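You operate a simulated robot arm through the tools that you are given. There is no shell and no other tool.

You are at the controls of a simulated two-armed robot. One attempt, no reset.

Task
Put the green bridge on the top of the blue trolley. Then put the green pad from the top of the grey table on the shelf of the grey table. Then take the dial gauge and put it on the top of the blue trolley. Keep to this order. Set down upright: green bridge, dial gauge.

It is judged by the outcome, as a careful person would: the job done as asked, and still so three seconds after it is handed in. It fails if anything else is knocked over, pushed out of place, dropped, spilled or broken.

Robot
Two 7-joint arms with two-finger parallel grippers on one trunk, on a base that drives. Base frame: it is fixed to the floor where the robot stands at the start and does not move with it; the origin is under the middle of the robot, x ahead of it, y to its left, z up; the surface under the hand at the start is at about z = 80. Readings come in cm, degrees, newtons and seconds.
The left shoulder is at the start at [5, 18.7, 101], the right one opposite. With the tool pointing down near the work surface each hand reaches from about 10 to 66 cm from the robot's upright axis, wherever it stands, measured 20 degrees to its own side. Places, roughly: green bridge (5x10x8 cm) [50, -20, 80]; green pad (5x6x4 cm) [70, -20, 80]; shelf of the grey table [60, 20, 20]; top of the blue trolley [-180, 150, 80]. Payload 3.43 kg a hand.
The TCP of each hand is the grasp point between the finger pads, 3 cm short of the fingertips. In the tool frame z runs along the fingers and y along their closing line. The gripper opens to 9.4 cm. The fingers are 2.8 cm wide and 1 cm thick; the gripper's body (5 by 9.6 cm) begins 5.5 cm behind the TCP.
Orientation is that of the tool frame in the base frame, as a unit quaternion [x, y, z, w]. With the fingers straight down and closing along the base's y, the tool's x points along the base's -x, its y along +y and its z along -z.

Tools
- The arms move only by the tool step_arm. It takes "left_deltas", "right_deltas" or both (then of equal length, played together; a hand with none holds still); each is a list that holds one entry, the list of rows, each a list of 7 numbers: the shift along the tool's x, y, z in units of 500 mm (1.0 is 500 mm), then the turn, a rotation vector about the tool's x, y, z in units of 180 degrees (1.0 is 180 degrees), then the opening, from 0 (shut) to 1 (fully open). In form: [[[tx, ty, tz, wx, wy, wz, hand], ...]]. A call has 1 to 20 rows; each row is the pose to reach, as a shift and turn from the pose commanded when the call began, along the tool's axes at that moment. A call with a number of a shift or a turn outside -1 to 1 is refused whole. A row lasts 0.2 s, in which the tool goes at most 5 cm and 8.6 degrees; a call with a longer step from one row to the next is refused whole, and so is a gripper value outside its range. A pose out of reach is approached as far as the arm can. The call stops where the force on the tool passes 40 N (or 10 N more than at its start, if that is more) or the arm is blocked; 0.2 s more then pass. Each finger travels about 15.3 cm/s and halts on what it meets, pressing with about 38 N; the grip force reading is that of the motor and also rises with nothing between the fingers. The clock runs only during rows and for 0.2 s after the last one: add rows that repeat a pose to give the fingers time. It gives the time, the measured TCP pose, the force on the tool (base axes), the opening and the grip force at its end, in the units of the frame above (readings bear some noise), with the torque about the TCP (base axes, N m) and any sound that the robot's microphone picked up.
- Cameras (640 x 400 px; columns grow to the right, rows downward): "scene" is now at [14.9, -0.08, 118.54]; the picture's right is [0.00, -1.00, 0.00], its down [-0.44, -0.00, -0.90] and it looks along [0.90, 0.00, -0.44] (base axes); focal length 291 px, centre (320, 200). "left" rides on the left gripper at [7.6, -1.4, -10.2] in its tool frame; the picture's right is [0.18, 0.98, 0.00], its down [-0.75, 0.14, -0.64] and it looks along [-0.63, 0.12, 0.77] (tool axes); focal length 243 px, centre (320, 200). "right" rides on the right gripper at [7.6, 1.4, -10.3] in its tool frame; the picture's right is [-0.18, 0.98, 0.00], its down [-0.75, -0.14, -0.64] and it looks along [-0.63, -0.12, 0.77] (tool axes); focal length 243 px, centre (320, 200). There is no depth. A picture from a camera that has moved, and an enlarged one, comes with that camera's place and axes in the base frame and with its lens.
- snapshot(camera): a new picture of that camera. No time passes.
- lift_body(by): slides the trunk up (or, below 0, down) by that many cm; the arms and the scene camera ride with it, the base frame stays. It gives what a move gives, with no picture.
- roll_base(legs): drives the robot by 1 to 6 legs, each [ahead, left, turn to the left] in cm, cm and degrees, along the robot's own axes; the way and the turn of a leg run together, so that a leg with both is an arc; at most 150 cm and 180 degrees a leg. The arms and the cameras ride along, it lands a little off, and it stops where it bumps. It gives what a move gives.
- aim_head(pan, tilt): turns the head with the scene camera to pan (to the left, within 80 degrees either way) and tilt (down, from -29 to 69), counted from straight ahead of the robot. It gives what a move gives.
- zoom(camera, box): a new picture of the part [left, top, right, bottom] of that camera's present view, enlarged. No time passes.
- hand_in(): hands the job in; it is judged then, once.

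Nothing tells you exact positions but the pictures and the camera data. Unless the task says otherwise, let go and move clear before handing in.

The tools are called after "Call:" by a JSON object that holds its "op" and its "data". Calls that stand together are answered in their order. step_arm: Moves the arms, as the interface text tells. Its arguments: {"type":"object","properties":{"left_deltas":{"type":"array"},"right_deltas":{"type":"array"}},"required":[]} The other tools are called the same way: lift_body (by) slides the trunk up or down; roll_base (legs) drives the base; aim_head (pan, tilt) turns the head that bears the scene camera; snapshot (camera) takes a picture; zoom (camera, box) takes an enlarged picture of a part of a camera's view; hand_in () hands the job in.

At the start:

```text
t: 0.0
left_ee_pos: [44.4, 14.11, 104.19]
left_ee_rot: [-0.001, 1.0, 0.0, 0.0]
left_ft_force: [-0.6, -0.5, 0.0]
left_moment: [-0.06, 0.01, -0.02]
left_grip_width: 9.42
left_finger_force: 0.0
right_ee_pos: [36.04, -18.14, 104.94]
right_ee_rot: [0.0, 1.0, 0.0, 0.0]
right_ft_force: [0.3, -0.3, -0.7]
right_moment: [-0.02, 0.0, 0.02]
right_grip_width: 9.4
right_finger_force: 0.0
trunk travel left (down, up): [-22.5, 20.7]
robot x, y, heading: [0.02, -0.15, 0.2]
head pan, tilt: [0.2, 26.4]
```

scene: 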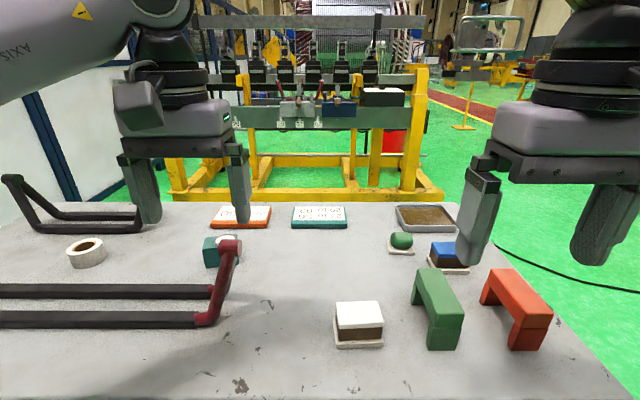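
right: 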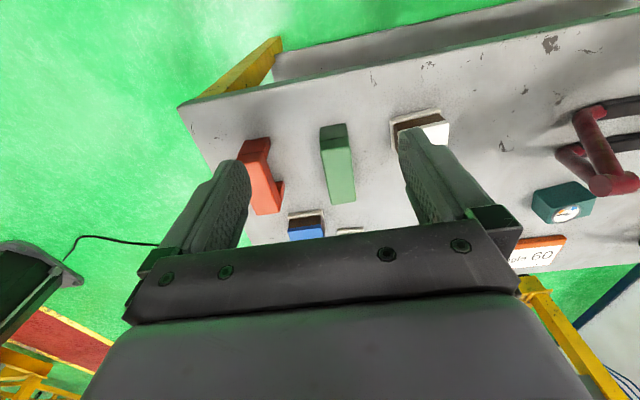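
left: 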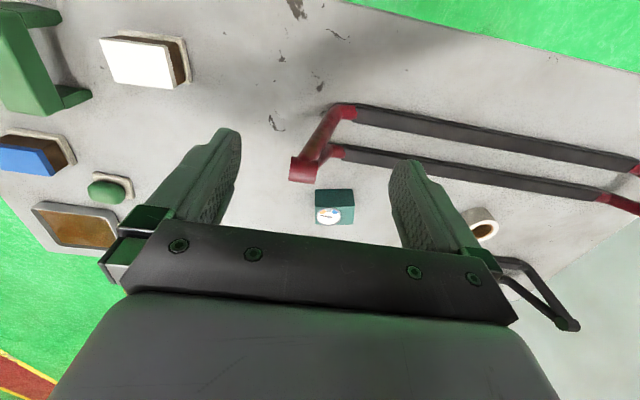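

I see the green bridge near [46, -18], the green pad behind it near [70, -20], and the teal dial gauge at the left next to a red handle. I'll enlarge these views before moving anything.

Call:
{"op": "zoom", "data": {"camera": "scene", "box": [320, 200, 600, 375]}}

Call:
{"op": "zoom", "data": {"camera": "scene", "box": [0, 170, 320, 370]}}

Call:
{"op": "zoom", "data": {"camera": "left", "box": [240, 80, 560, 280]}}

Call:
{"op": "zoom", "data": {"camera": "left", "box": [0, 0, 320, 260]}}

```text
2.29 times, centred on (460, 288) of scene
camera zoom: at [14.9, -0.08, 118.54], right [0.0, -1.0, 0.0], down [-0.44, 0.0, -0.9], along [0.9, 0.0, -0.44], focal length 666 px, centre (0, 0)
```

zoom: 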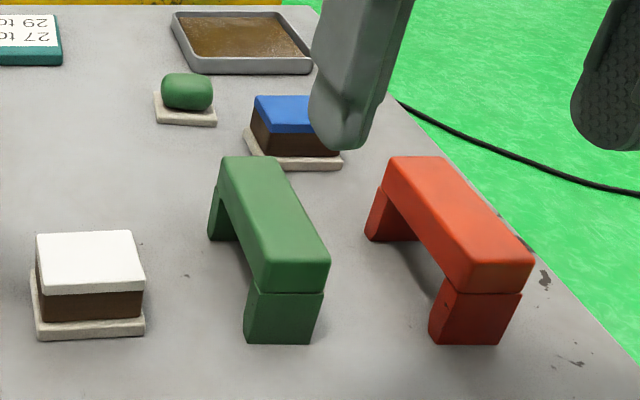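

```text
2.00 times, centred on (160, 270) of scene
camera zoom: at [14.9, -0.08, 118.54], right [0.0, -1.0, 0.0], down [-0.44, 0.0, -0.9], along [0.9, 0.0, -0.44], focal length 582 px, centre (640, 60)
```

zoom: 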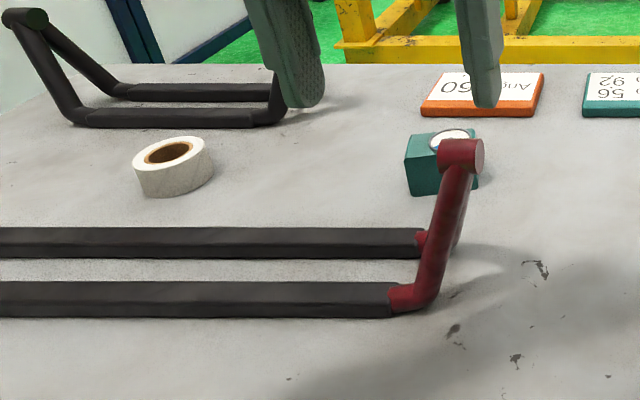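

```text
2.00 times, centred on (400, 180) of left
camera zoom: at [36.72, 12.86, 114.47], right [-0.19, 0.98, 0.0], down [0.75, 0.14, 0.64], along [0.63, 0.12, -0.77], focal length 485 px, centre (160, 240)
```

zoom: 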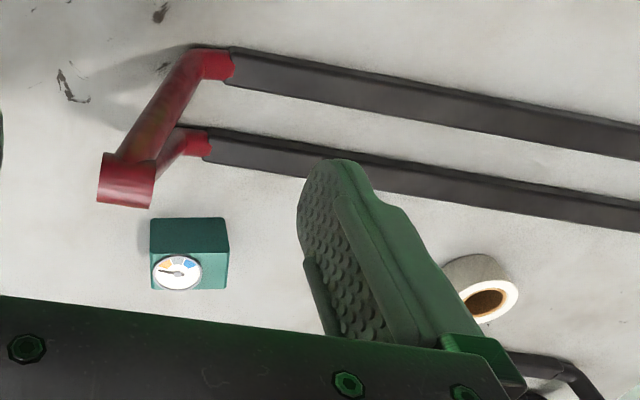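

```text
1.54 times, centred on (160, 130) of left
camera zoom: at [36.72, 12.86, 114.47], right [-0.19, 0.98, 0.0], down [0.75, 0.14, 0.64], along [0.63, 0.12, -0.77], focal length 373 px, centre (566, 308)
```

zoom: 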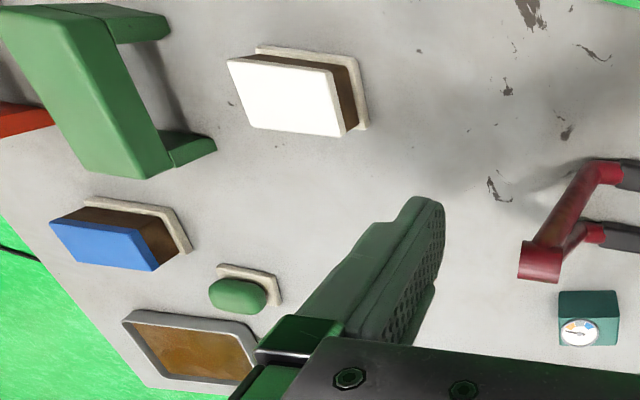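

The bridge is centred near [47.5, -17.3] with its length along x, so I'll grip across its 5 cm width. I'll first bring the right hand above it, with the fingers slightly narrowed, and check the view.

Call:
{"op": "step_arm", "data": {"right_deltas": [[[-0.06, 0.004, 0.03, 0, 0, 0, 0.85], [-0.12, 0.008, 0.07, 0, 0, 0, 0.85], [-0.18, 0.013, 0.11, 0, 0, 0, 0.85], [-0.23, 0.0168, 0.14, 0, 0, 0, 0.85], [-0.23, 0.0168, 0.14, 0, 0, 0, 0.85]]]}}

Call:
{"op": "snapshot", "data": {"camera": "right"}}

Call:
{"op": "snapshot", "data": {"camera": "scene"}}

```text
t: 1.2
left_ee_pos: [44.31, 14.21, 104.04]
left_ee_rot: [-0.001, 1.0, 0.001, 0.0]
left_ft_force: [-0.1, -0.5, 0.0]
left_moment: [-0.01, -0.01, 0.0]
left_grip_width: 9.41
left_finger_force: 0.0
right_ee_pos: [47.69, -17.39, 97.74]
right_ee_rot: [0.0, 1.0, 0.001, 0.0]
right_ft_force: [1.0, 0.1, 0.3]
right_moment: [0.01, 0.01, -0.02]
right_grip_width: 8.01
right_finger_force: 0.0
trunk travel left (down, up): [-22.5, 20.7]
robot x, y, heading: [-0.11, 0.03, 0.0]
head pan, tilt: [0.2, 26.4]
```

```text
taken
camera right: at [40.05, -15.76, 108.01], right [0.18, 0.98, 0.0], down [0.75, -0.14, 0.64], along [0.63, -0.12, -0.77], focal length 243 px, centre (320, 200)
```

right: 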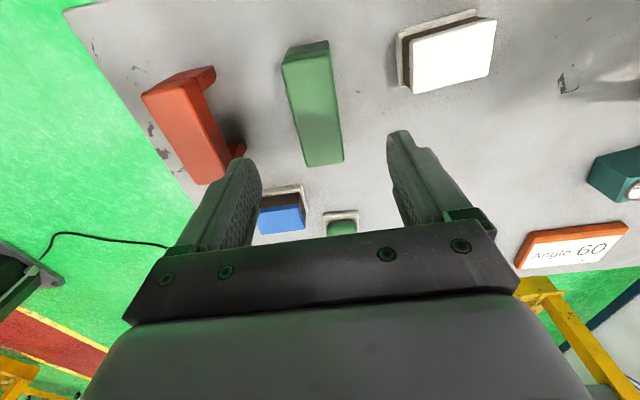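

```text
taken
camera scene: at [14.9, -0.08, 118.54], right [0.0, -1.0, 0.0], down [-0.44, 0.0, -0.9], along [0.9, 0.0, -0.44], focal length 291 px, centre (320, 200)
```

scene: 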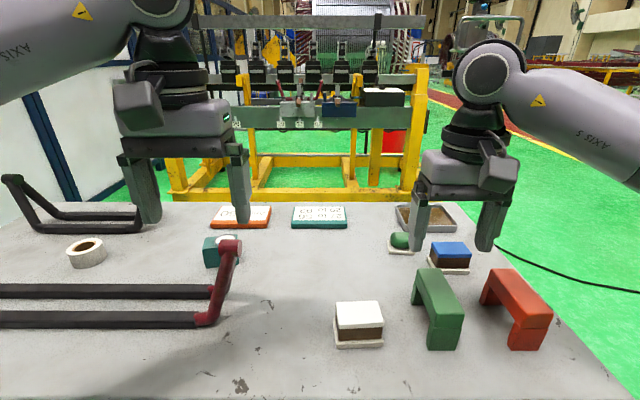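

The bridge sits right under the hand, centred at about [47.5, -17.5]. I'll descend and close.

Call:
{"op": "step_arm", "data": {"right_deltas": [[[0.002, -0.001, 0.07, 0, 0, 0, 0.85], [0.003, -0.002, 0.14, 0, 0, 0, 0.85], [0.004, -0.002, 0.2, 0, 0, 0, 0.85], [0.004, -0.002, 0.245, 0, 0, 0, 0.85], [0.004, -0.002, 0.245, 0, 0, 0, 0.85]]]}}

Call:
{"op": "snapshot", "data": {"camera": "scene"}}

Call:
{"op": "snapshot", "data": {"camera": "right"}}

```text
t: 2.4
left_ee_pos: [44.43, 14.35, 104.06]
left_ee_rot: [-0.001, 1.0, 0.0, 0.0]
left_ft_force: [-0.4, 0.1, 0.0]
left_moment: [0.02, 0.0, -0.02]
left_grip_width: 9.4
left_finger_force: 0.1
right_ee_pos: [47.34, -17.38, 85.68]
right_ee_rot: [-0.001, 1.0, 0.001, 0.0]
right_ft_force: [0.1, 0.1, -0.1]
right_moment: [-0.02, 0.0, 0.0]
right_grip_width: 7.99
right_finger_force: 0.0
trunk travel left (down, up): [-22.5, 20.7]
robot x, y, heading: [0.17, 0.04, -0.0]
head pan, tilt: [0.2, 26.4]
```

```text
taken
camera scene: at [14.9, -0.08, 118.54], right [0.0, -1.0, 0.0], down [-0.44, 0.0, -0.9], along [0.9, 0.0, -0.44], focal length 291 px, centre (320, 200)
```

scene: 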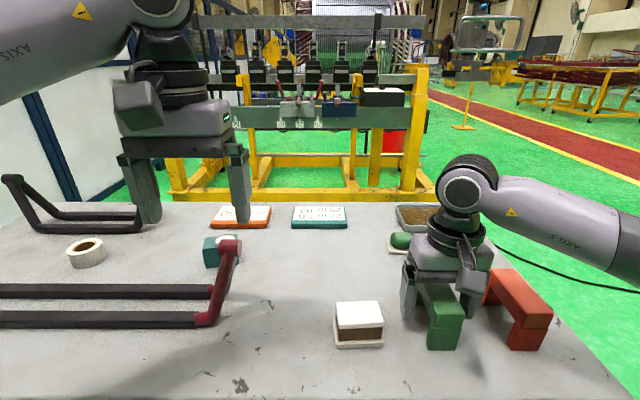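

```text
taken
camera right: at [39.77, -15.98, 95.91], right [0.18, 0.98, 0.0], down [0.75, -0.14, 0.64], along [0.63, -0.12, -0.77], focal length 243 px, centre (320, 200)
```

right: 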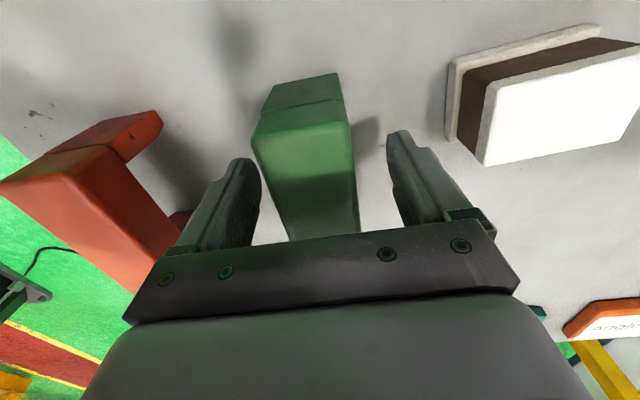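

The bridge is between the fingers. I'll close and lift a little.

Call:
{"op": "step_arm", "data": {"right_deltas": [[[0, 0, 0, 0, 0, 0, 0.6], [0, 0, 0, 0, 0, 0, 0.4], [0, 0, 0, 0, 0, 0, 0.0], [0, 0, 0, 0, 0, 0, 0.0], [0, 0, 0, 0, 0, 0, 0.0]]]}}

Call:
{"op": "snapshot", "data": {"camera": "right"}}

```text
t: 3.6
left_ee_pos: [44.47, 14.24, 104.02]
left_ee_rot: [-0.001, 1.0, 0.0, 0.0]
left_ft_force: [0.3, 0.7, -0.6]
left_moment: [0.02, -0.01, -0.02]
left_grip_width: 9.42
left_finger_force: 0.0
right_ee_pos: [47.4, -17.5, 85.79]
right_ee_rot: [0.0, 1.0, 0.001, 0.001]
right_ft_force: [0.3, -1.9, 0.5]
right_moment: [0.0, -0.08, -0.01]
right_grip_width: 4.41
right_finger_force: 38.6
trunk travel left (down, up): [-22.5, 20.7]
robot x, y, heading: [-0.26, 0.31, 0.0]
head pan, tilt: [0.2, 26.4]
```

```text
taken
camera right: at [39.78, -15.98, 95.95], right [0.18, 0.98, 0.0], down [0.75, -0.14, 0.64], along [0.63, -0.12, -0.77], focal length 243 px, centre (320, 200)
```

right: 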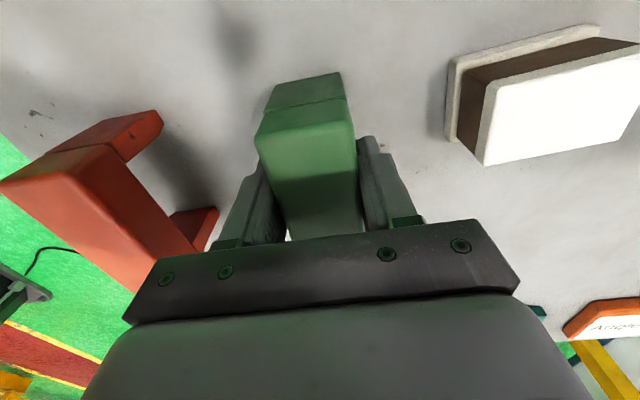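

It's gripped at 4.4 cm. I'll lift straight up and then bring the hand back towards the body for the drive.

Call:
{"op": "step_arm", "data": {"right_deltas": [[[0, 0, -0.03, 0, 0, 0, 0.0], [0, 0, -0.08, 0, 0, 0, 0.0], [0, 0, -0.15, 0, 0, 0, 0.0], [0, 0, -0.23, 0, 0, 0, 0.0], [0, 0, -0.31, 0, 0, 0, 0.0], [0, 0, -0.36, 0, 0, 0, 0.0], [0.05, 0, -0.36, 0, 0, 0, 0.0], [0.12, 0, -0.36, 0, 0, 0, 0.0], [0.2, 0, -0.36, 0, 0, 0, 0.0], [0.26, 0, -0.36, 0, 0, 0, 0.0], [0.26, 0, -0.36, 0, 0, 0, 0.0]]]}}

Call:
{"op": "snapshot", "data": {"camera": "scene"}}

Call:
{"op": "snapshot", "data": {"camera": "right"}}

```text
t: 6.0
left_ee_pos: [44.43, 14.24, 104.16]
left_ee_rot: [-0.001, 1.0, 0.001, 0.0]
left_ft_force: [-0.1, -0.5, -0.3]
left_moment: [-0.01, 0.04, -0.02]
left_grip_width: 9.4
left_finger_force: 0.1
right_ee_pos: [34.21, -17.41, 103.64]
right_ee_rot: [-0.001, 1.0, 0.001, 0.001]
right_ft_force: [0.3, 0.0, -0.9]
right_moment: [-0.02, -0.04, -0.01]
right_grip_width: 0.0
right_finger_force: 32.9
trunk travel left (down, up): [-22.5, 20.7]
robot x, y, heading: [0.22, -0.02, -0.0]
head pan, tilt: [0.2, 26.4]
```

```text
taken
camera scene: at [14.9, -0.08, 118.54], right [0.0, -1.0, 0.0], down [-0.44, 0.0, -0.9], along [0.9, 0.0, -0.44], focal length 291 px, centre (320, 200)
```

scene: 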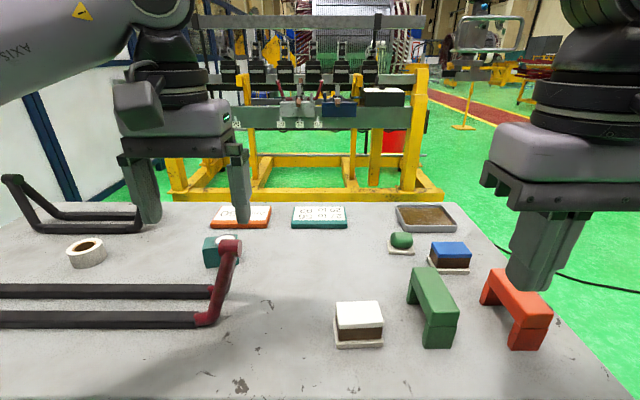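

```text
taken
camera right: at [26.7, -15.91, 113.95], right [0.18, 0.98, 0.0], down [0.75, -0.14, 0.64], along [0.63, -0.12, -0.77], focal length 243 px, centre (320, 200)
```

right: 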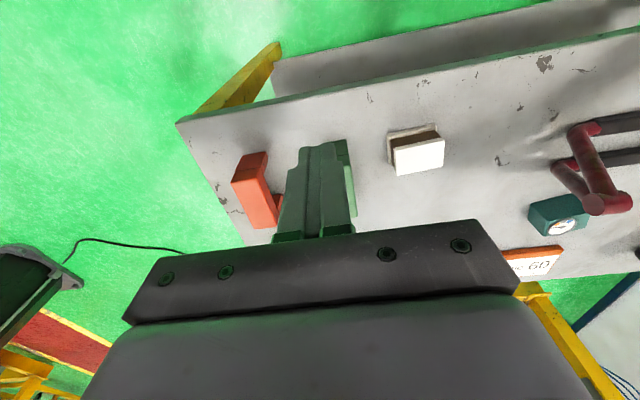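

The fingers slipped off while lifting: the grip width reads 0 and the bridge still stands upright on the table, nearly where it was. I'll look closely before trying a different grip.

Call:
{"op": "zoom", "data": {"camera": "scene", "box": [320, 200, 600, 375]}}

Call:
{"op": "step_arm", "data": {"right_deltas": [[[0.05, 0, 0, 0, 0, 0, 0.5], [0.12, 0, 0, 0, 0, 0, 0.85]]]}}

Call:
{"op": "snapshot", "data": {"camera": "right"}}

Call:
{"op": "snapshot", "data": {"camera": "left"}}

Call:
{"op": "zoom", "data": {"camera": "left", "box": [0, 0, 160, 130]}}

```text
2.29 times, centred on (460, 288) of scene
camera zoom: at [14.9, -0.08, 118.54], right [0.0, -1.0, 0.0], down [-0.44, 0.0, -0.9], along [0.9, 0.0, -0.44], focal length 666 px, centre (0, 0)
```

zoom: 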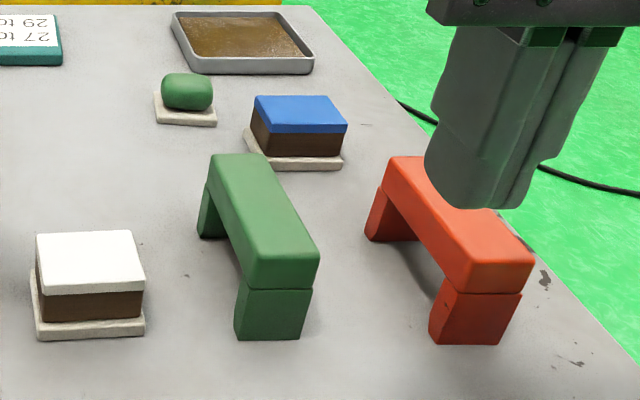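

```text
t: 6.6
left_ee_pos: [44.38, 14.2, 104.07]
left_ee_rot: [-0.001, 1.0, 0.0, 0.0]
left_ft_force: [0.2, 0.4, 0.5]
left_moment: [0.0, -0.05, 0.03]
left_grip_width: 9.39
left_finger_force: 0.1
right_ee_pos: [28.33, -17.4, 103.75]
right_ee_rot: [0.0, 1.0, 0.001, 0.001]
right_ft_force: [0.9, -0.2, -0.3]
right_moment: [0.01, 0.02, -0.02]
right_grip_width: 7.99
right_finger_force: 0.1
trunk travel left (down, up): [-22.5, 20.7]
robot x, y, heading: [-0.01, -0.22, -0.1]
head pan, tilt: [0.2, 26.4]
```

```text
taken
camera right: at [20.73, -15.96, 113.97], right [0.18, 0.98, 0.0], down [0.75, -0.14, 0.64], along [0.63, -0.12, -0.77], focal length 243 px, centre (320, 200)
```

right: 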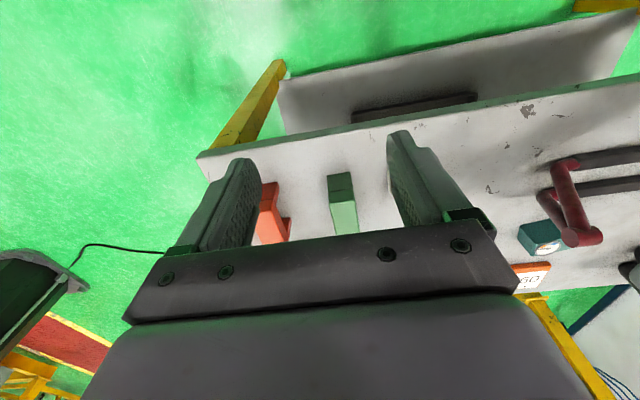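

```text
taken
camera left: at [36.7, 12.86, 114.48], right [-0.19, 0.98, 0.0], down [0.75, 0.14, 0.64], along [0.63, 0.12, -0.77], focal length 243 px, centre (320, 200)
```

left: 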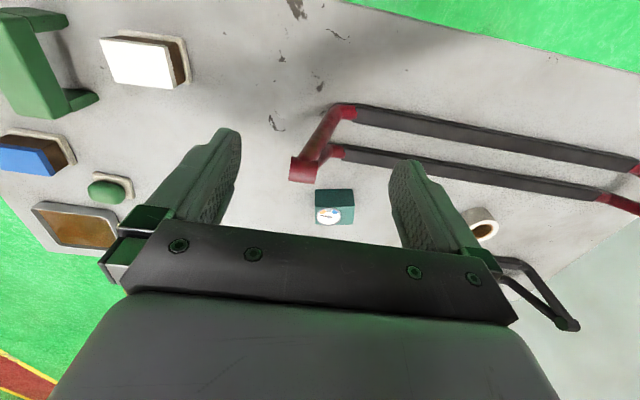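

```text
3.08 times, centred on (80, 65) of left
camera zoom: at [36.7, 12.86, 114.48], right [-0.19, 0.98, 0.0], down [0.75, 0.14, 0.64], along [0.63, 0.12, -0.77], focal length 746 px, centre (1058, 615)
```

zoom: 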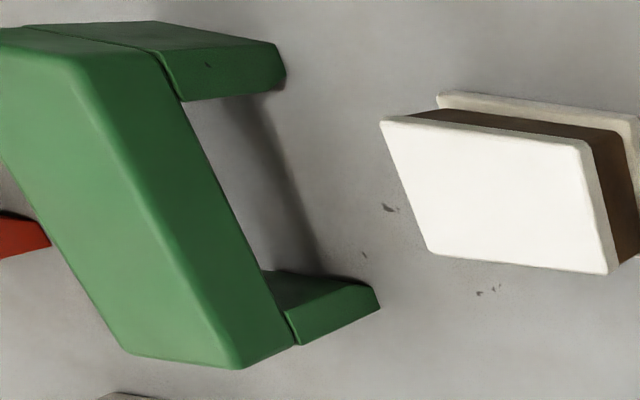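

The bridge shifted only about half a centimetre, to about [47.8, -16.9], and is still upright. I'll regrip lower, press longer, then lift very slowly while watching the force.

Call:
{"op": "step_arm", "data": {"right_deltas": [[[-0.08, 0.002, 0.0, 0, 0, 0, 0.85], [-0.17, 0.005, 0.0, 0, 0, 0, 0.85], [-0.26, 0.008, 0.0, 0, 0, 0, 0.85], [-0.35, 0.01, 0.02, 0, 0, 0, 0.85], [-0.386, 0.01, 0.08, 0, 0, 0, 0.85], [-0.386, 0.01, 0.13, 0, 0, 0, 0.85], [-0.386, 0.01, 0.13, 0, 0, 0, 0.85]]]}}

Call:
{"op": "snapshot", "data": {"camera": "right"}}

```text
t: 8.2
left_ee_pos: [44.31, 14.22, 104.15]
left_ee_rot: [-0.002, 1.0, -0.001, 0.001]
left_ft_force: [-0.3, -0.3, 1.4]
left_moment: [-0.02, 0.02, 0.0]
left_grip_width: 9.42
left_finger_force: 0.0
right_ee_pos: [47.64, -16.91, 96.97]
right_ee_rot: [-0.001, 1.0, 0.001, 0.0]
right_ft_force: [-1.4, -0.2, -0.4]
right_moment: [0.01, -0.05, -0.01]
right_grip_width: 7.98
right_finger_force: 0.1
trunk travel left (down, up): [-22.5, 20.7]
robot x, y, heading: [0.18, -0.06, 0.0]
head pan, tilt: [0.2, 26.4]
```

```text
taken
camera right: at [39.99, -15.45, 107.23], right [0.18, 0.98, 0.0], down [0.75, -0.14, 0.64], along [0.63, -0.12, -0.77], focal length 243 px, centre (320, 200)
```

right: 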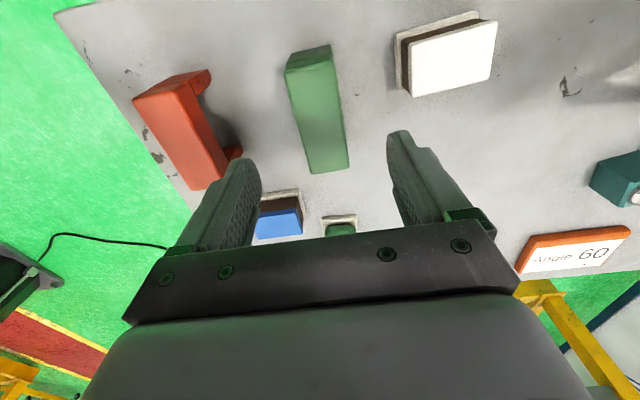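

The bridge's centre is right under the hand at [47.7, -16.9]. I'll descend to a deeper grip and close firmly.

Call:
{"op": "step_arm", "data": {"right_deltas": [[[0, 0, 0.08, 0, 0, 0, 0.85], [0, 0, 0.16, 0, 0, 0, 0.85], [0, 0, 0.22, 0, 0, 0, 0.85], [0, 0, 0.255, 0, 0, 0, 0.8], [0, 0, 0.255, 0, 0, 0, 0.5], [0, 0, 0.255, 0, 0, 0, 0.3], [0, 0, 0.255, 0, 0, 0, 0.0], [0, 0, 0.255, 0, 0, 0, 0.0], [0, 0, 0.255, 0, 0, 0, 0.0], [0, 0, 0.255, 0, 0, 0, 0.0], [0, 0, 0.252, 0, 0, 0, 0.0], [0, 0, 0.248, 0, 0, 0, 0.0], [0, 0, 0.244, 0, 0, 0, 0.0]]]}}

Call:
{"op": "snapshot", "data": {"camera": "right"}}

Call:
{"op": "zoom", "data": {"camera": "scene", "box": [320, 200, 600, 375]}}

```text
t: 11.0
left_ee_pos: [44.41, 14.26, 104.05]
left_ee_rot: [-0.001, 1.0, 0.001, 0.0]
left_ft_force: [0.1, -0.2, 0.1]
left_moment: [0.0, -0.01, -0.02]
left_grip_width: 9.4
left_finger_force: 0.0
right_ee_pos: [47.65, -16.95, 85.12]
right_ee_rot: [0.0, 1.0, 0.0, 0.0]
right_ft_force: [-0.2, -0.3, -2.1]
right_moment: [0.0, 0.0, 0.02]
right_grip_width: 4.4
right_finger_force: 38.1
trunk travel left (down, up): [-22.5, 20.7]
robot x, y, heading: [0.24, 0.52, -0.0]
head pan, tilt: [0.2, 26.4]
```

```text
taken
camera right: at [40.13, -15.55, 95.28], right [0.18, 0.98, 0.0], down [0.75, -0.14, 0.64], along [0.63, -0.12, -0.77], focal length 243 px, centre (320, 200)
```

right: 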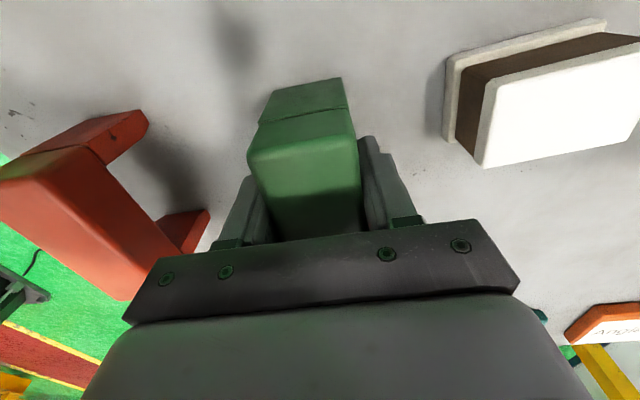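

```text
2.29 times, centred on (460, 288) of scene
camera zoom: at [14.92, -0.09, 118.53], right [0.0, -1.0, 0.0], down [-0.44, 0.0, -0.9], along [0.9, 0.0, -0.44], focal length 666 px, centre (0, 0)
```

zoom: 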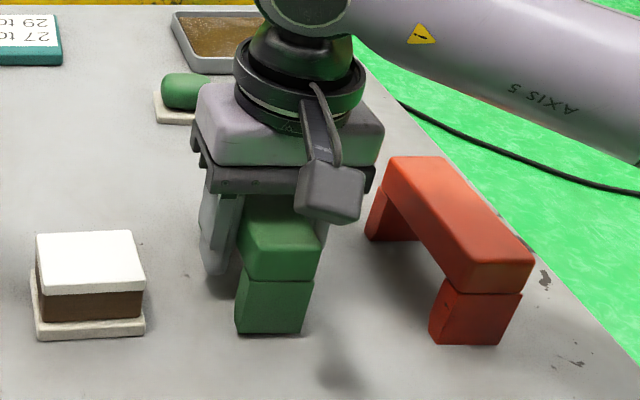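

The bridge is rising with the hand and weighs only about 2 N. I'll keep lifting slowly and watch that it stays in the grip.

Call:
{"op": "step_arm", "data": {"right_deltas": [[[0, 0, -0.006, 0, 0, 0, 0.0], [0, 0, -0.014, 0, 0, 0, 0.0], [0, 0, -0.022, 0, 0, 0, 0.0], [0, 0, -0.03, 0, 0, 0, 0.0], [0, 0, -0.038, 0, 0, 0, 0.0]]]}}

Call:
{"op": "snapshot", "data": {"camera": "right"}}

Call:
{"op": "zoom", "data": {"camera": "scene", "box": [320, 200, 600, 375]}}

```text
t: 12.2
left_ee_pos: [44.28, 14.16, 104.1]
left_ee_rot: [-0.001, 1.0, 0.001, 0.0]
left_ft_force: [-0.2, 0.4, 0.3]
left_moment: [-0.02, 0.0, 0.01]
left_grip_width: 9.41
left_finger_force: 0.0
right_ee_pos: [47.67, -16.96, 87.02]
right_ee_rot: [0.0, 1.0, 0.001, -0.001]
right_ft_force: [0.4, 0.0, -2.2]
right_moment: [0.02, 0.02, 0.0]
right_grip_width: 4.38
right_finger_force: 37.3
trunk travel left (down, up): [-22.5, 20.7]
robot x, y, heading: [-0.17, -0.11, 0.1]
head pan, tilt: [0.2, 26.4]
```

```text
taken
camera right: at [40.12, -15.46, 97.13], right [0.18, 0.98, 0.0], down [0.75, -0.14, 0.64], along [0.63, -0.12, -0.77], focal length 243 px, centre (320, 200)
```

right: 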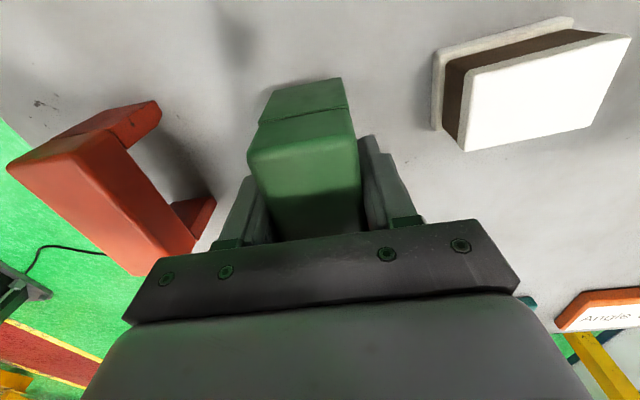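

```text
2.29 times, centred on (460, 288) of scene
camera zoom: at [14.92, -0.08, 118.53], right [0.0, -1.0, 0.0], down [-0.44, 0.0, -0.9], along [0.9, 0.0, -0.44], focal length 666 px, centre (0, 0)
```

zoom: 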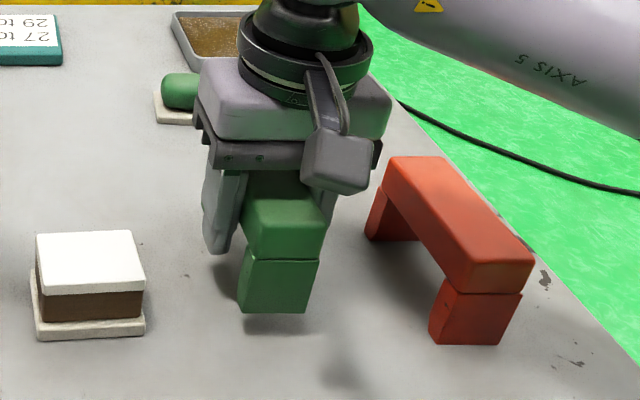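

The bridge is held steadily, with no slip in the wrist view. I'll continue lifting at a gentle pace.

Call:
{"op": "step_arm", "data": {"right_deltas": [[[0, 0, -0.01, 0, 0, 0, 0.0], [0, 0, -0.024, 0, 0, 0, 0.0], [0, 0, -0.042, 0, 0, 0, 0.0], [0, 0, -0.06, 0, 0, 0, 0.0], [0, 0, -0.08, 0, 0, 0, 0.0], [0, 0, -0.1, 0, 0, 0, 0.0], [0, 0, -0.12, 0, 0, 0, 0.0], [0, 0, -0.14, 0, 0, 0, 0.0], [0, 0, -0.16, 0, 0, 0, 0.0], [0, 0, -0.18, 0, 0, 0, 0.0], [0, 0, -0.2, 0, 0, 0, 0.0], [0, 0, -0.22, 0, 0, 0, 0.0], [0, 0, -0.24, 0, 0, 0, 0.0], [0, 0, -0.255, 0, 0, 0, 0.0], [0, 0, -0.265, 0, 0, 0, 0.0], [0, 0, -0.27, 0, 0, 0, 0.0]]]}}

Call:
{"op": "snapshot", "data": {"camera": "right"}}

Call:
{"op": "snapshot", "data": {"camera": "scene"}}

```text
t: 15.6
left_ee_pos: [44.41, 14.15, 104.04]
left_ee_rot: [-0.001, 1.0, 0.0, 0.0]
left_ft_force: [-0.3, -0.4, 1.6]
left_moment: [0.04, 0.03, -0.03]
left_grip_width: 9.4
left_finger_force: 0.1
right_ee_pos: [47.63, -16.93, 100.41]
right_ee_rot: [0.0, 1.0, 0.0, 0.0]
right_ft_force: [0.3, -0.1, -2.4]
right_moment: [-0.01, 0.02, -0.01]
right_grip_width: 4.41
right_finger_force: 38.1
trunk travel left (down, up): [-22.5, 20.7]
robot x, y, heading: [-0.03, -0.17, 0.0]
head pan, tilt: [0.2, 26.4]
```

```text
taken
camera right: at [40.11, -15.43, 110.58], right [0.18, 0.98, 0.0], down [0.75, -0.14, 0.64], along [0.63, -0.12, -0.77], focal length 243 px, centre (320, 200)
```

right: 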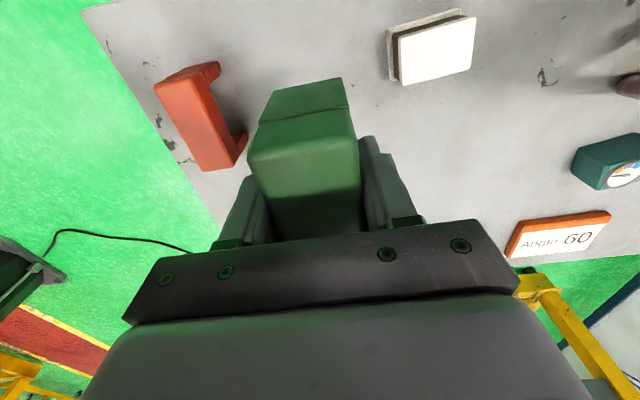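

```text
taken
camera scene: at [14.92, -0.09, 118.53], right [0.0, -1.0, 0.0], down [-0.44, 0.0, -0.9], along [0.9, 0.0, -0.44], focal length 291 px, centre (320, 200)
```

scene: 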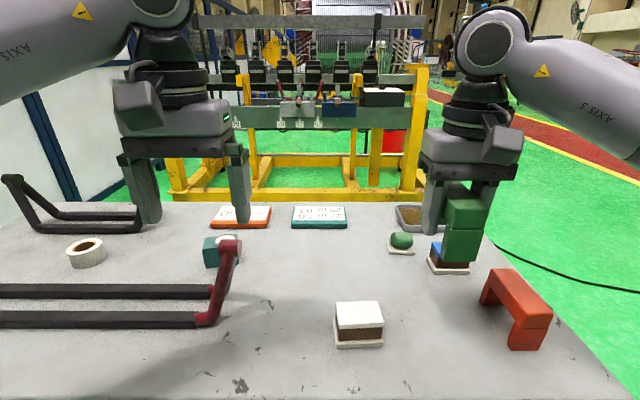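

The bridge is held safely above the table. Next I'll look around to the left for the blue trolley and check the way is clear.

Call:
{"op": "aim_head", "data": {"pan": 78, "tilt": 15}}

Call:
{"op": "snapshot", "data": {"camera": "scene"}}

Call:
{"op": "aim_head", "data": {"pan": -78, "tilt": 25}}

Call:
{"op": "snapshot", "data": {"camera": "scene"}}

Call:
{"op": "aim_head", "data": {"pan": 0, "tilt": 65}}

Call:
{"op": "snapshot", "data": {"camera": "scene"}}

```text
t: 17.1
left_ee_pos: [44.39, 14.13, 104.08]
left_ee_rot: [-0.001, 1.0, 0.0, 0.0]
left_ft_force: [-0.3, 0.4, 0.1]
left_moment: [-0.04, -0.05, -0.01]
left_grip_width: 9.41
left_finger_force: 0.1
right_ee_pos: [47.61, -16.8, 100.36]
right_ee_rot: [0.001, 1.0, 0.001, 0.0]
right_ft_force: [0.6, -0.1, -2.1]
right_moment: [0.0, 0.03, 0.01]
right_grip_width: 4.37
right_finger_force: 38.1
trunk travel left (down, up): [-22.5, 20.7]
robot x, y, heading: [-0.11, -0.09, 0.1]
head pan, tilt: [78.0, 15.0]
```

```text
taken
camera scene: at [7.69, 9.02, 120.38], right [0.98, -0.21, 0.0], down [-0.05, -0.25, -0.97], along [0.2, 0.94, -0.26], focal length 291 px, centre (320, 200)
```

scene: 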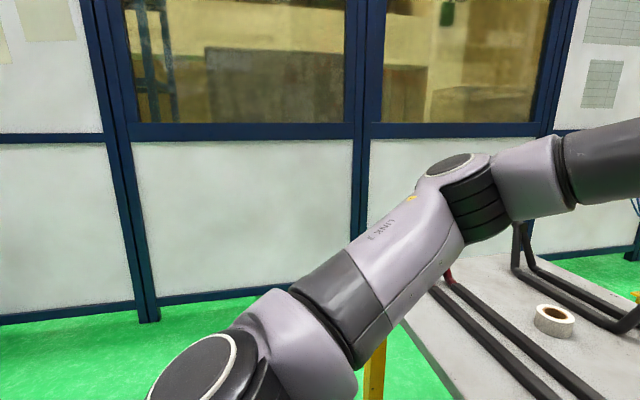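

```text
t: 19.5
left_ee_pos: [44.4, 14.06, 104.09]
left_ee_rot: [-0.001, 1.0, 0.0, 0.0]
left_ft_force: [-0.6, 0.4, -0.6]
left_moment: [0.0, 0.01, -0.02]
left_grip_width: 9.41
left_finger_force: 0.1
right_ee_pos: [47.59, -16.91, 100.23]
right_ee_rot: [0.0, 1.0, 0.0, -0.001]
right_ft_force: [-0.6, -0.2, -2.6]
right_moment: [0.01, 0.02, 0.01]
right_grip_width: 4.4
right_finger_force: 37.5
trunk travel left (down, up): [-22.5, 20.7]
robot x, y, heading: [-0.44, -0.08, 0.0]
head pan, tilt: [-78.0, 25.0]
```

```text
taken
camera scene: at [7.67, -9.13, 118.76], right [-0.98, -0.21, 0.0], down [-0.09, 0.41, -0.91], along [0.19, -0.89, -0.42], focal length 291 px, centre (320, 200)
```

scene: 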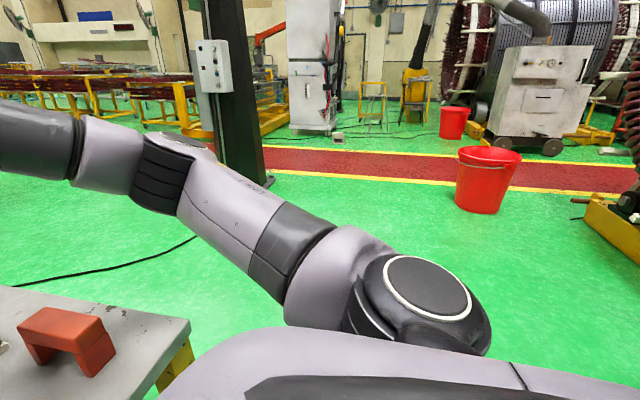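

```text
t: 21.0
left_ee_pos: [44.33, 14.24, 104.04]
left_ee_rot: [-0.001, 1.0, 0.0, 0.0]
left_ft_force: [-1.2, 0.5, 0.2]
left_moment: [0.01, 0.0, 0.01]
left_grip_width: 9.42
left_finger_force: 0.1
right_ee_pos: [47.64, -16.94, 100.43]
right_ee_rot: [0.0, 1.0, 0.001, 0.0]
right_ft_force: [-0.6, 0.3, -1.7]
right_moment: [-0.03, 0.02, -0.03]
right_grip_width: 4.41
right_finger_force: 37.8
trunk travel left (down, up): [-22.5, 20.7]
robot x, y, heading: [0.54, -0.26, 0.1]
head pan, tilt: [0.0, 65.0]
```

```text
taken
camera scene: at [11.82, -0.12, 113.2], right [0.0, -1.0, 0.0], down [-0.91, 0.0, -0.42], along [0.42, 0.0, -0.91], focal length 291 px, centre (320, 200)
```

scene: 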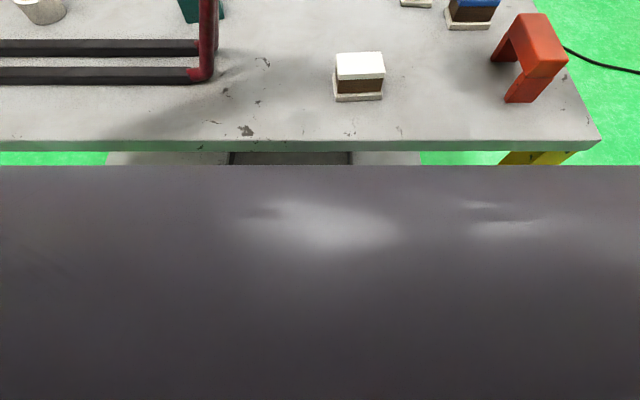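

The wall is about 190 cm to the left, the trolley should be behind left, and the hands are above everything on the table. I'll back straight off, turn left to face the trolley side, and look.

Call:
{"op": "roll_base", "data": {"legs": [[-50, 0, 0]]}}

Call:
{"op": "aim_head", "data": {"pan": 78, "tilt": 20}}

Call:
{"op": "snapshot", "data": {"camera": "scene"}}

Call:
{"op": "snapshot", "data": {"camera": "right"}}

```text
t: 24.0
left_ee_pos: [-4.95, 14.01, 104.03]
left_ee_rot: [0.002, 1.0, -0.001, 0.0]
left_ft_force: [0.2, 0.2, 0.1]
left_moment: [0.0, 0.0, -0.02]
left_grip_width: 9.39
left_finger_force: 0.1
right_ee_pos: [-1.83, -17.02, 100.38]
right_ee_rot: [0.003, 1.0, 0.0, 0.0]
right_ft_force: [0.2, 0.8, -2.3]
right_moment: [-0.02, 0.0, 0.02]
right_grip_width: 4.37
right_finger_force: 37.7
trunk travel left (down, up): [-22.5, 20.7]
robot x, y, heading: [-49.37, -0.08, -0.4]
head pan, tilt: [0.0, 65.0]
```

```text
t: 25.5
left_ee_pos: [-4.93, 14.03, 104.08]
left_ee_rot: [0.002, 1.0, -0.001, 0.001]
left_ft_force: [-0.2, -0.6, 0.1]
left_moment: [-0.01, -0.03, 0.0]
left_grip_width: 9.39
left_finger_force: 0.1
right_ee_pos: [-1.98, -16.93, 100.44]
right_ee_rot: [0.003, 1.0, 0.0, 0.0]
right_ft_force: [0.8, 0.2, -2.0]
right_moment: [0.0, 0.03, 0.0]
right_grip_width: 4.42
right_finger_force: 38.2
trunk travel left (down, up): [-22.5, 20.7]
robot x, y, heading: [-49.52, -0.23, -0.4]
head pan, tilt: [78.0, 20.0]
```

```text
taken
camera scene: at [-41.71, 9.08, 119.56], right [0.98, -0.21, 0.0], down [-0.07, -0.33, -0.94], along [0.2, 0.92, -0.34], focal length 291 px, centre (320, 200)
```

scene: 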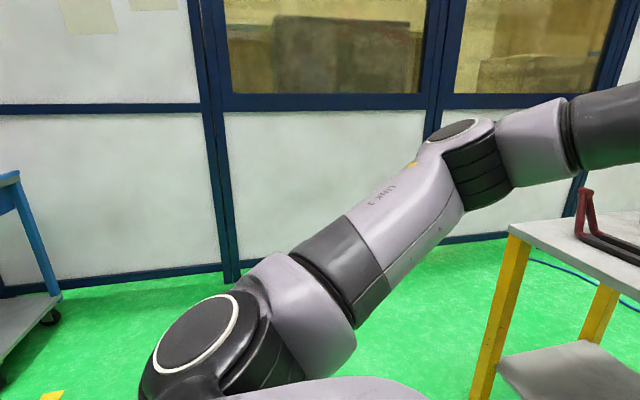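

```text
taken
camera right: at [-9.41, -15.51, 110.57], right [0.19, 0.98, 0.0], down [0.75, -0.15, 0.64], along [0.63, -0.12, -0.77], focal length 243 px, centre (320, 200)
```

right: 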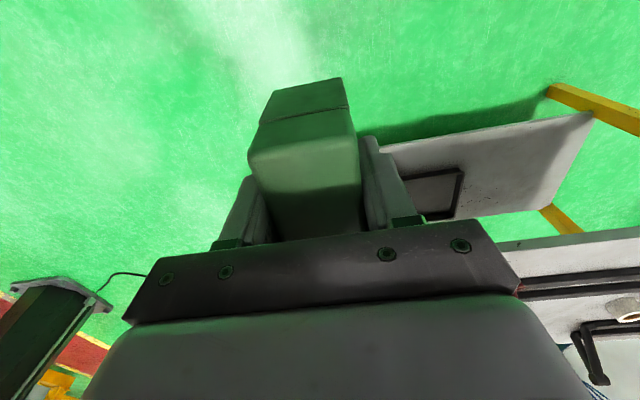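

The blue trolley's corner appears at the left edge and the bridge is still held. I'll turn left in place and look at the trolley.

Call:
{"op": "roll_base", "data": {"legs": [[0, 0, 90]]}}

Call:
{"op": "aim_head", "data": {"pan": 45, "tilt": 20}}

Call:
{"op": "snapshot", "data": {"camera": "scene"}}

Call:
{"op": "aim_head", "data": {"pan": 0, "tilt": 30}}

Call:
{"op": "snapshot", "data": {"camera": "scene"}}

```text
t: 29.6
left_ee_pos: [-62.45, 44.94, 104.04]
left_ee_rot: [-0.698, 0.716, 0.0, -0.001]
left_ft_force: [-1.0, -0.7, 0.1]
left_moment: [-0.01, 0.01, -0.03]
left_grip_width: 9.42
left_finger_force: 0.1
right_ee_pos: [-31.21, 47.27, 100.29]
right_ee_rot: [-0.696, 0.718, 0.001, 0.0]
right_ft_force: [0.2, 0.6, -2.8]
right_moment: [-0.06, -0.02, -0.01]
right_grip_width: 4.4
right_finger_force: 38.1
trunk travel left (down, up): [-22.5, 20.7]
robot x, y, heading: [-49.37, 0.37, 88.4]
head pan, tilt: [78.0, 20.0]
```

```text
t: 30.6
left_ee_pos: [-62.43, 44.81, 104.08]
left_ee_rot: [-0.698, 0.716, 0.0, 0.0]
left_ft_force: [0.1, -0.5, 0.7]
left_moment: [0.0, 0.01, 0.02]
left_grip_width: 9.4
left_finger_force: 0.0
right_ee_pos: [-31.24, 47.35, 100.27]
right_ee_rot: [-0.697, 0.717, 0.0, -0.001]
right_ft_force: [0.6, 0.6, -1.8]
right_moment: [-0.01, -0.02, -0.01]
right_grip_width: 4.39
right_finger_force: 37.8
trunk travel left (down, up): [-22.5, 20.7]
robot x, y, heading: [-49.41, 0.21, 88.3]
head pan, tilt: [45.0, 20.0]
```

```text
taken
camera scene: at [-55.78, 12.63, 119.56], right [0.73, 0.69, 0.0], down [0.24, -0.25, -0.94], along [-0.65, 0.68, -0.34], focal length 291 px, centre (320, 200)
```

scene: 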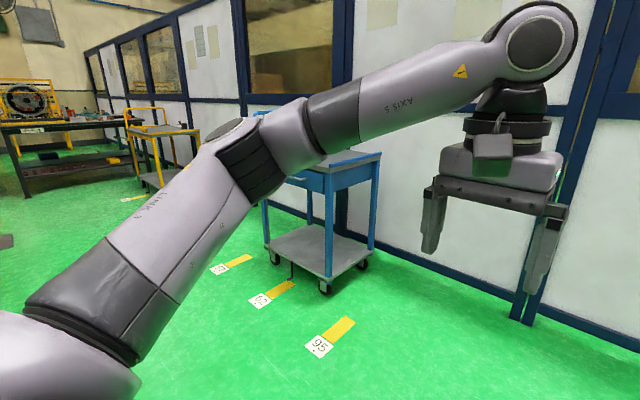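

```text
t: 31.7
left_ee_pos: [-62.38, 44.84, 104.01]
left_ee_rot: [-0.698, 0.716, 0.0, -0.001]
left_ft_force: [0.4, 0.9, -0.2]
left_moment: [-0.03, -0.01, 0.02]
left_grip_width: 9.39
left_finger_force: 0.0
right_ee_pos: [-31.19, 47.23, 100.36]
right_ee_rot: [-0.697, 0.717, 0.001, 0.0]
right_ft_force: [-0.4, -0.5, -2.2]
right_moment: [-0.01, 0.0, 0.0]
right_grip_width: 4.38
right_finger_force: 37.9
trunk travel left (down, up): [-22.5, 20.7]
robot x, y, heading: [-49.44, 0.4, 88.3]
head pan, tilt: [0.0, 30.0]
```

```text
taken
camera scene: at [-49.13, 14.91, 117.96], right [1.0, -0.03, 0.0], down [-0.01, -0.5, -0.87], along [0.02, 0.87, -0.5], focal length 291 px, centre (320, 200)
```

scene: 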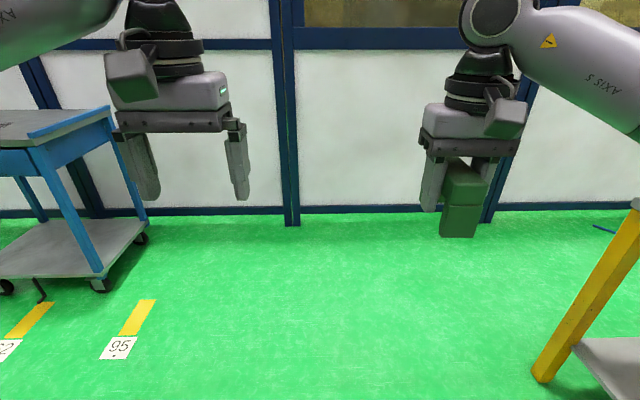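

The trolley stands at roughly x -215 to -162, y 125 to 180, its front facing me. I'll check the floor markings in front of it and the trolley top more closely.

Call:
{"op": "aim_head", "data": {"pan": 50, "tilt": 35}}

Call:
{"op": "snapshot", "data": {"camera": "scene"}}

Call:
{"op": "zoom", "data": {"camera": "scene", "box": [160, 80, 400, 300]}}

Call:
{"op": "aim_head", "data": {"pan": 80, "tilt": 25}}

Call:
{"op": "snapshot", "data": {"camera": "scene"}}

```text
t: 32.9
left_ee_pos: [-62.42, 44.9, 104.05]
left_ee_rot: [-0.698, 0.716, 0.0, 0.0]
left_ft_force: [0.2, 0.7, 0.2]
left_moment: [-0.01, 0.03, 0.01]
left_grip_width: 9.39
left_finger_force: 0.1
right_ee_pos: [-31.25, 47.28, 100.35]
right_ee_rot: [-0.697, 0.717, 0.001, -0.001]
right_ft_force: [0.2, 0.2, -2.4]
right_moment: [-0.05, -0.03, 0.03]
right_grip_width: 4.38
right_finger_force: 37.8
trunk travel left (down, up): [-22.5, 20.7]
robot x, y, heading: [-49.53, 0.15, 88.6]
head pan, tilt: [50.0, 35.0]
```

```text
taken
camera scene: at [-55.96, 11.72, 117.18], right [0.66, 0.75, 0.0], down [0.43, -0.38, -0.82], along [-0.61, 0.54, -0.57], focal length 291 px, centre (320, 200)
```

scene: 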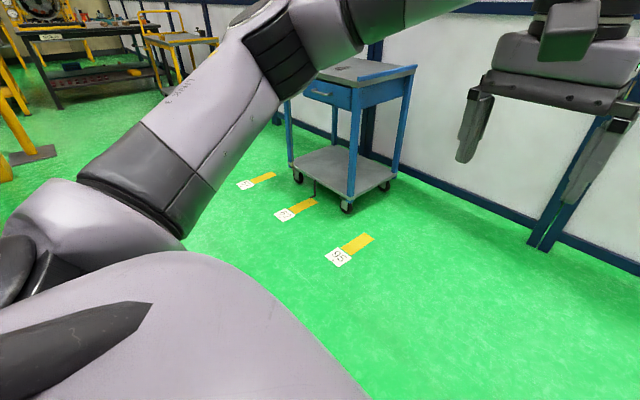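

```text
1.82 times, centred on (280, 190) of scene
camera zoom: at [-55.96, 11.72, 117.18], right [0.66, 0.75, 0.0], down [0.43, -0.38, -0.82], along [-0.61, 0.54, -0.57], focal length 529 px, centre (393, 218)
```

zoom: 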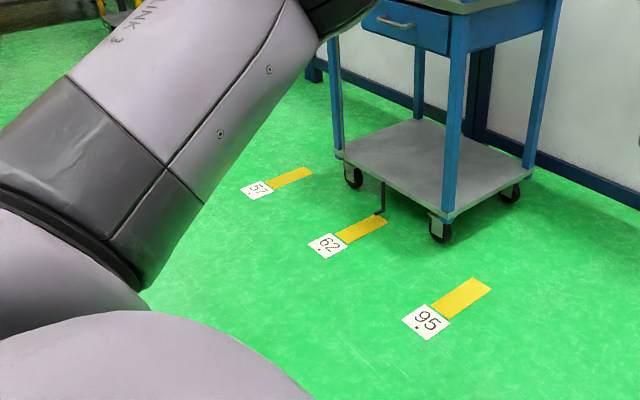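

```text
t: 33.9
left_ee_pos: [-62.41, 44.94, 104.11]
left_ee_rot: [-0.698, 0.716, 0.0, 0.001]
left_ft_force: [-0.5, 0.4, 0.0]
left_moment: [0.03, 0.0, -0.04]
left_grip_width: 9.41
left_finger_force: 0.1
right_ee_pos: [-31.18, 47.35, 100.42]
right_ee_rot: [-0.697, 0.717, 0.0, 0.0]
right_ft_force: [0.5, 0.0, -2.0]
right_moment: [-0.01, -0.02, 0.06]
right_grip_width: 4.4
right_finger_force: 38.1
trunk travel left (down, up): [-22.5, 20.7]
robot x, y, heading: [-49.47, -0.05, 88.5]
head pan, tilt: [80.0, 25.0]
```

```text
taken
camera scene: at [-58.4, 7.73, 118.75], right [0.2, 0.98, 0.0], down [0.41, -0.09, -0.91], along [-0.89, 0.18, -0.42], focal length 291 px, centre (320, 200)
```

scene: 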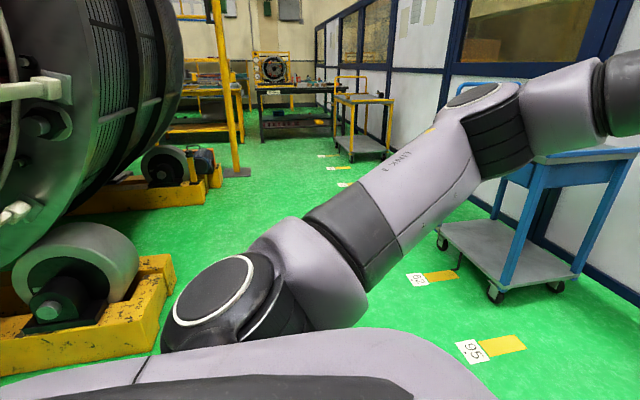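

The markings are flat paint, and the lane between the machine (y below about -60) and the trolley is clear. I'll strafe left to stand in front of the trolley, then look.

Call:
{"op": "roll_base", "data": {"legs": [[0, 142, 1.5]]}}

Call:
{"op": "aim_head", "data": {"pan": 0, "tilt": 22}}

Call:
{"op": "snapshot", "data": {"camera": "scene"}}

```text
t: 46.3
left_ee_pos: [-204.22, 44.98, 104.06]
left_ee_rot: [0.714, -0.7, 0.0, 0.0]
left_ft_force: [-0.1, -0.3, 0.0]
left_moment: [-0.01, 0.0, 0.0]
left_grip_width: 9.39
left_finger_force: 0.1
right_ee_pos: [-173.22, 48.77, 100.38]
right_ee_rot: [0.713, -0.701, 0.0, 0.0]
right_ft_force: [0.4, 0.4, -2.0]
right_moment: [-0.05, -0.01, 0.03]
right_grip_width: 4.4
right_finger_force: 38.3
trunk travel left (down, up): [-22.5, 20.7]
robot x, y, heading: [-189.31, 0.46, 91.4]
head pan, tilt: [80.0, 25.0]
```

```text
t: 47.8
left_ee_pos: [-204.09, 44.87, 104.16]
left_ee_rot: [0.714, -0.7, 0.0, 0.0]
left_ft_force: [0.1, -0.4, -0.4]
left_moment: [-0.01, 0.0, 0.02]
left_grip_width: 9.42
left_finger_force: 0.1
right_ee_pos: [-173.18, 48.82, 100.43]
right_ee_rot: [0.714, -0.7, -0.001, 0.0]
right_ft_force: [-0.1, 0.3, -1.3]
right_moment: [0.0, 0.01, 0.03]
right_grip_width: 4.42
right_finger_force: 38.2
trunk travel left (down, up): [-22.5, 20.7]
robot x, y, heading: [-189.09, 0.85, 90.9]
head pan, tilt: [0.0, 22.0]
```

```text
taken
camera scene: at [-189.58, 15.84, 119.24], right [1.0, 0.02, 0.0], down [0.01, -0.37, -0.93], along [-0.02, 0.93, -0.37], focal length 291 px, centre (320, 200)
```

scene: 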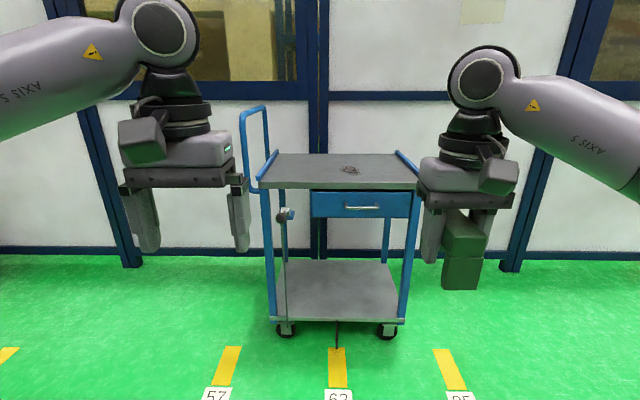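

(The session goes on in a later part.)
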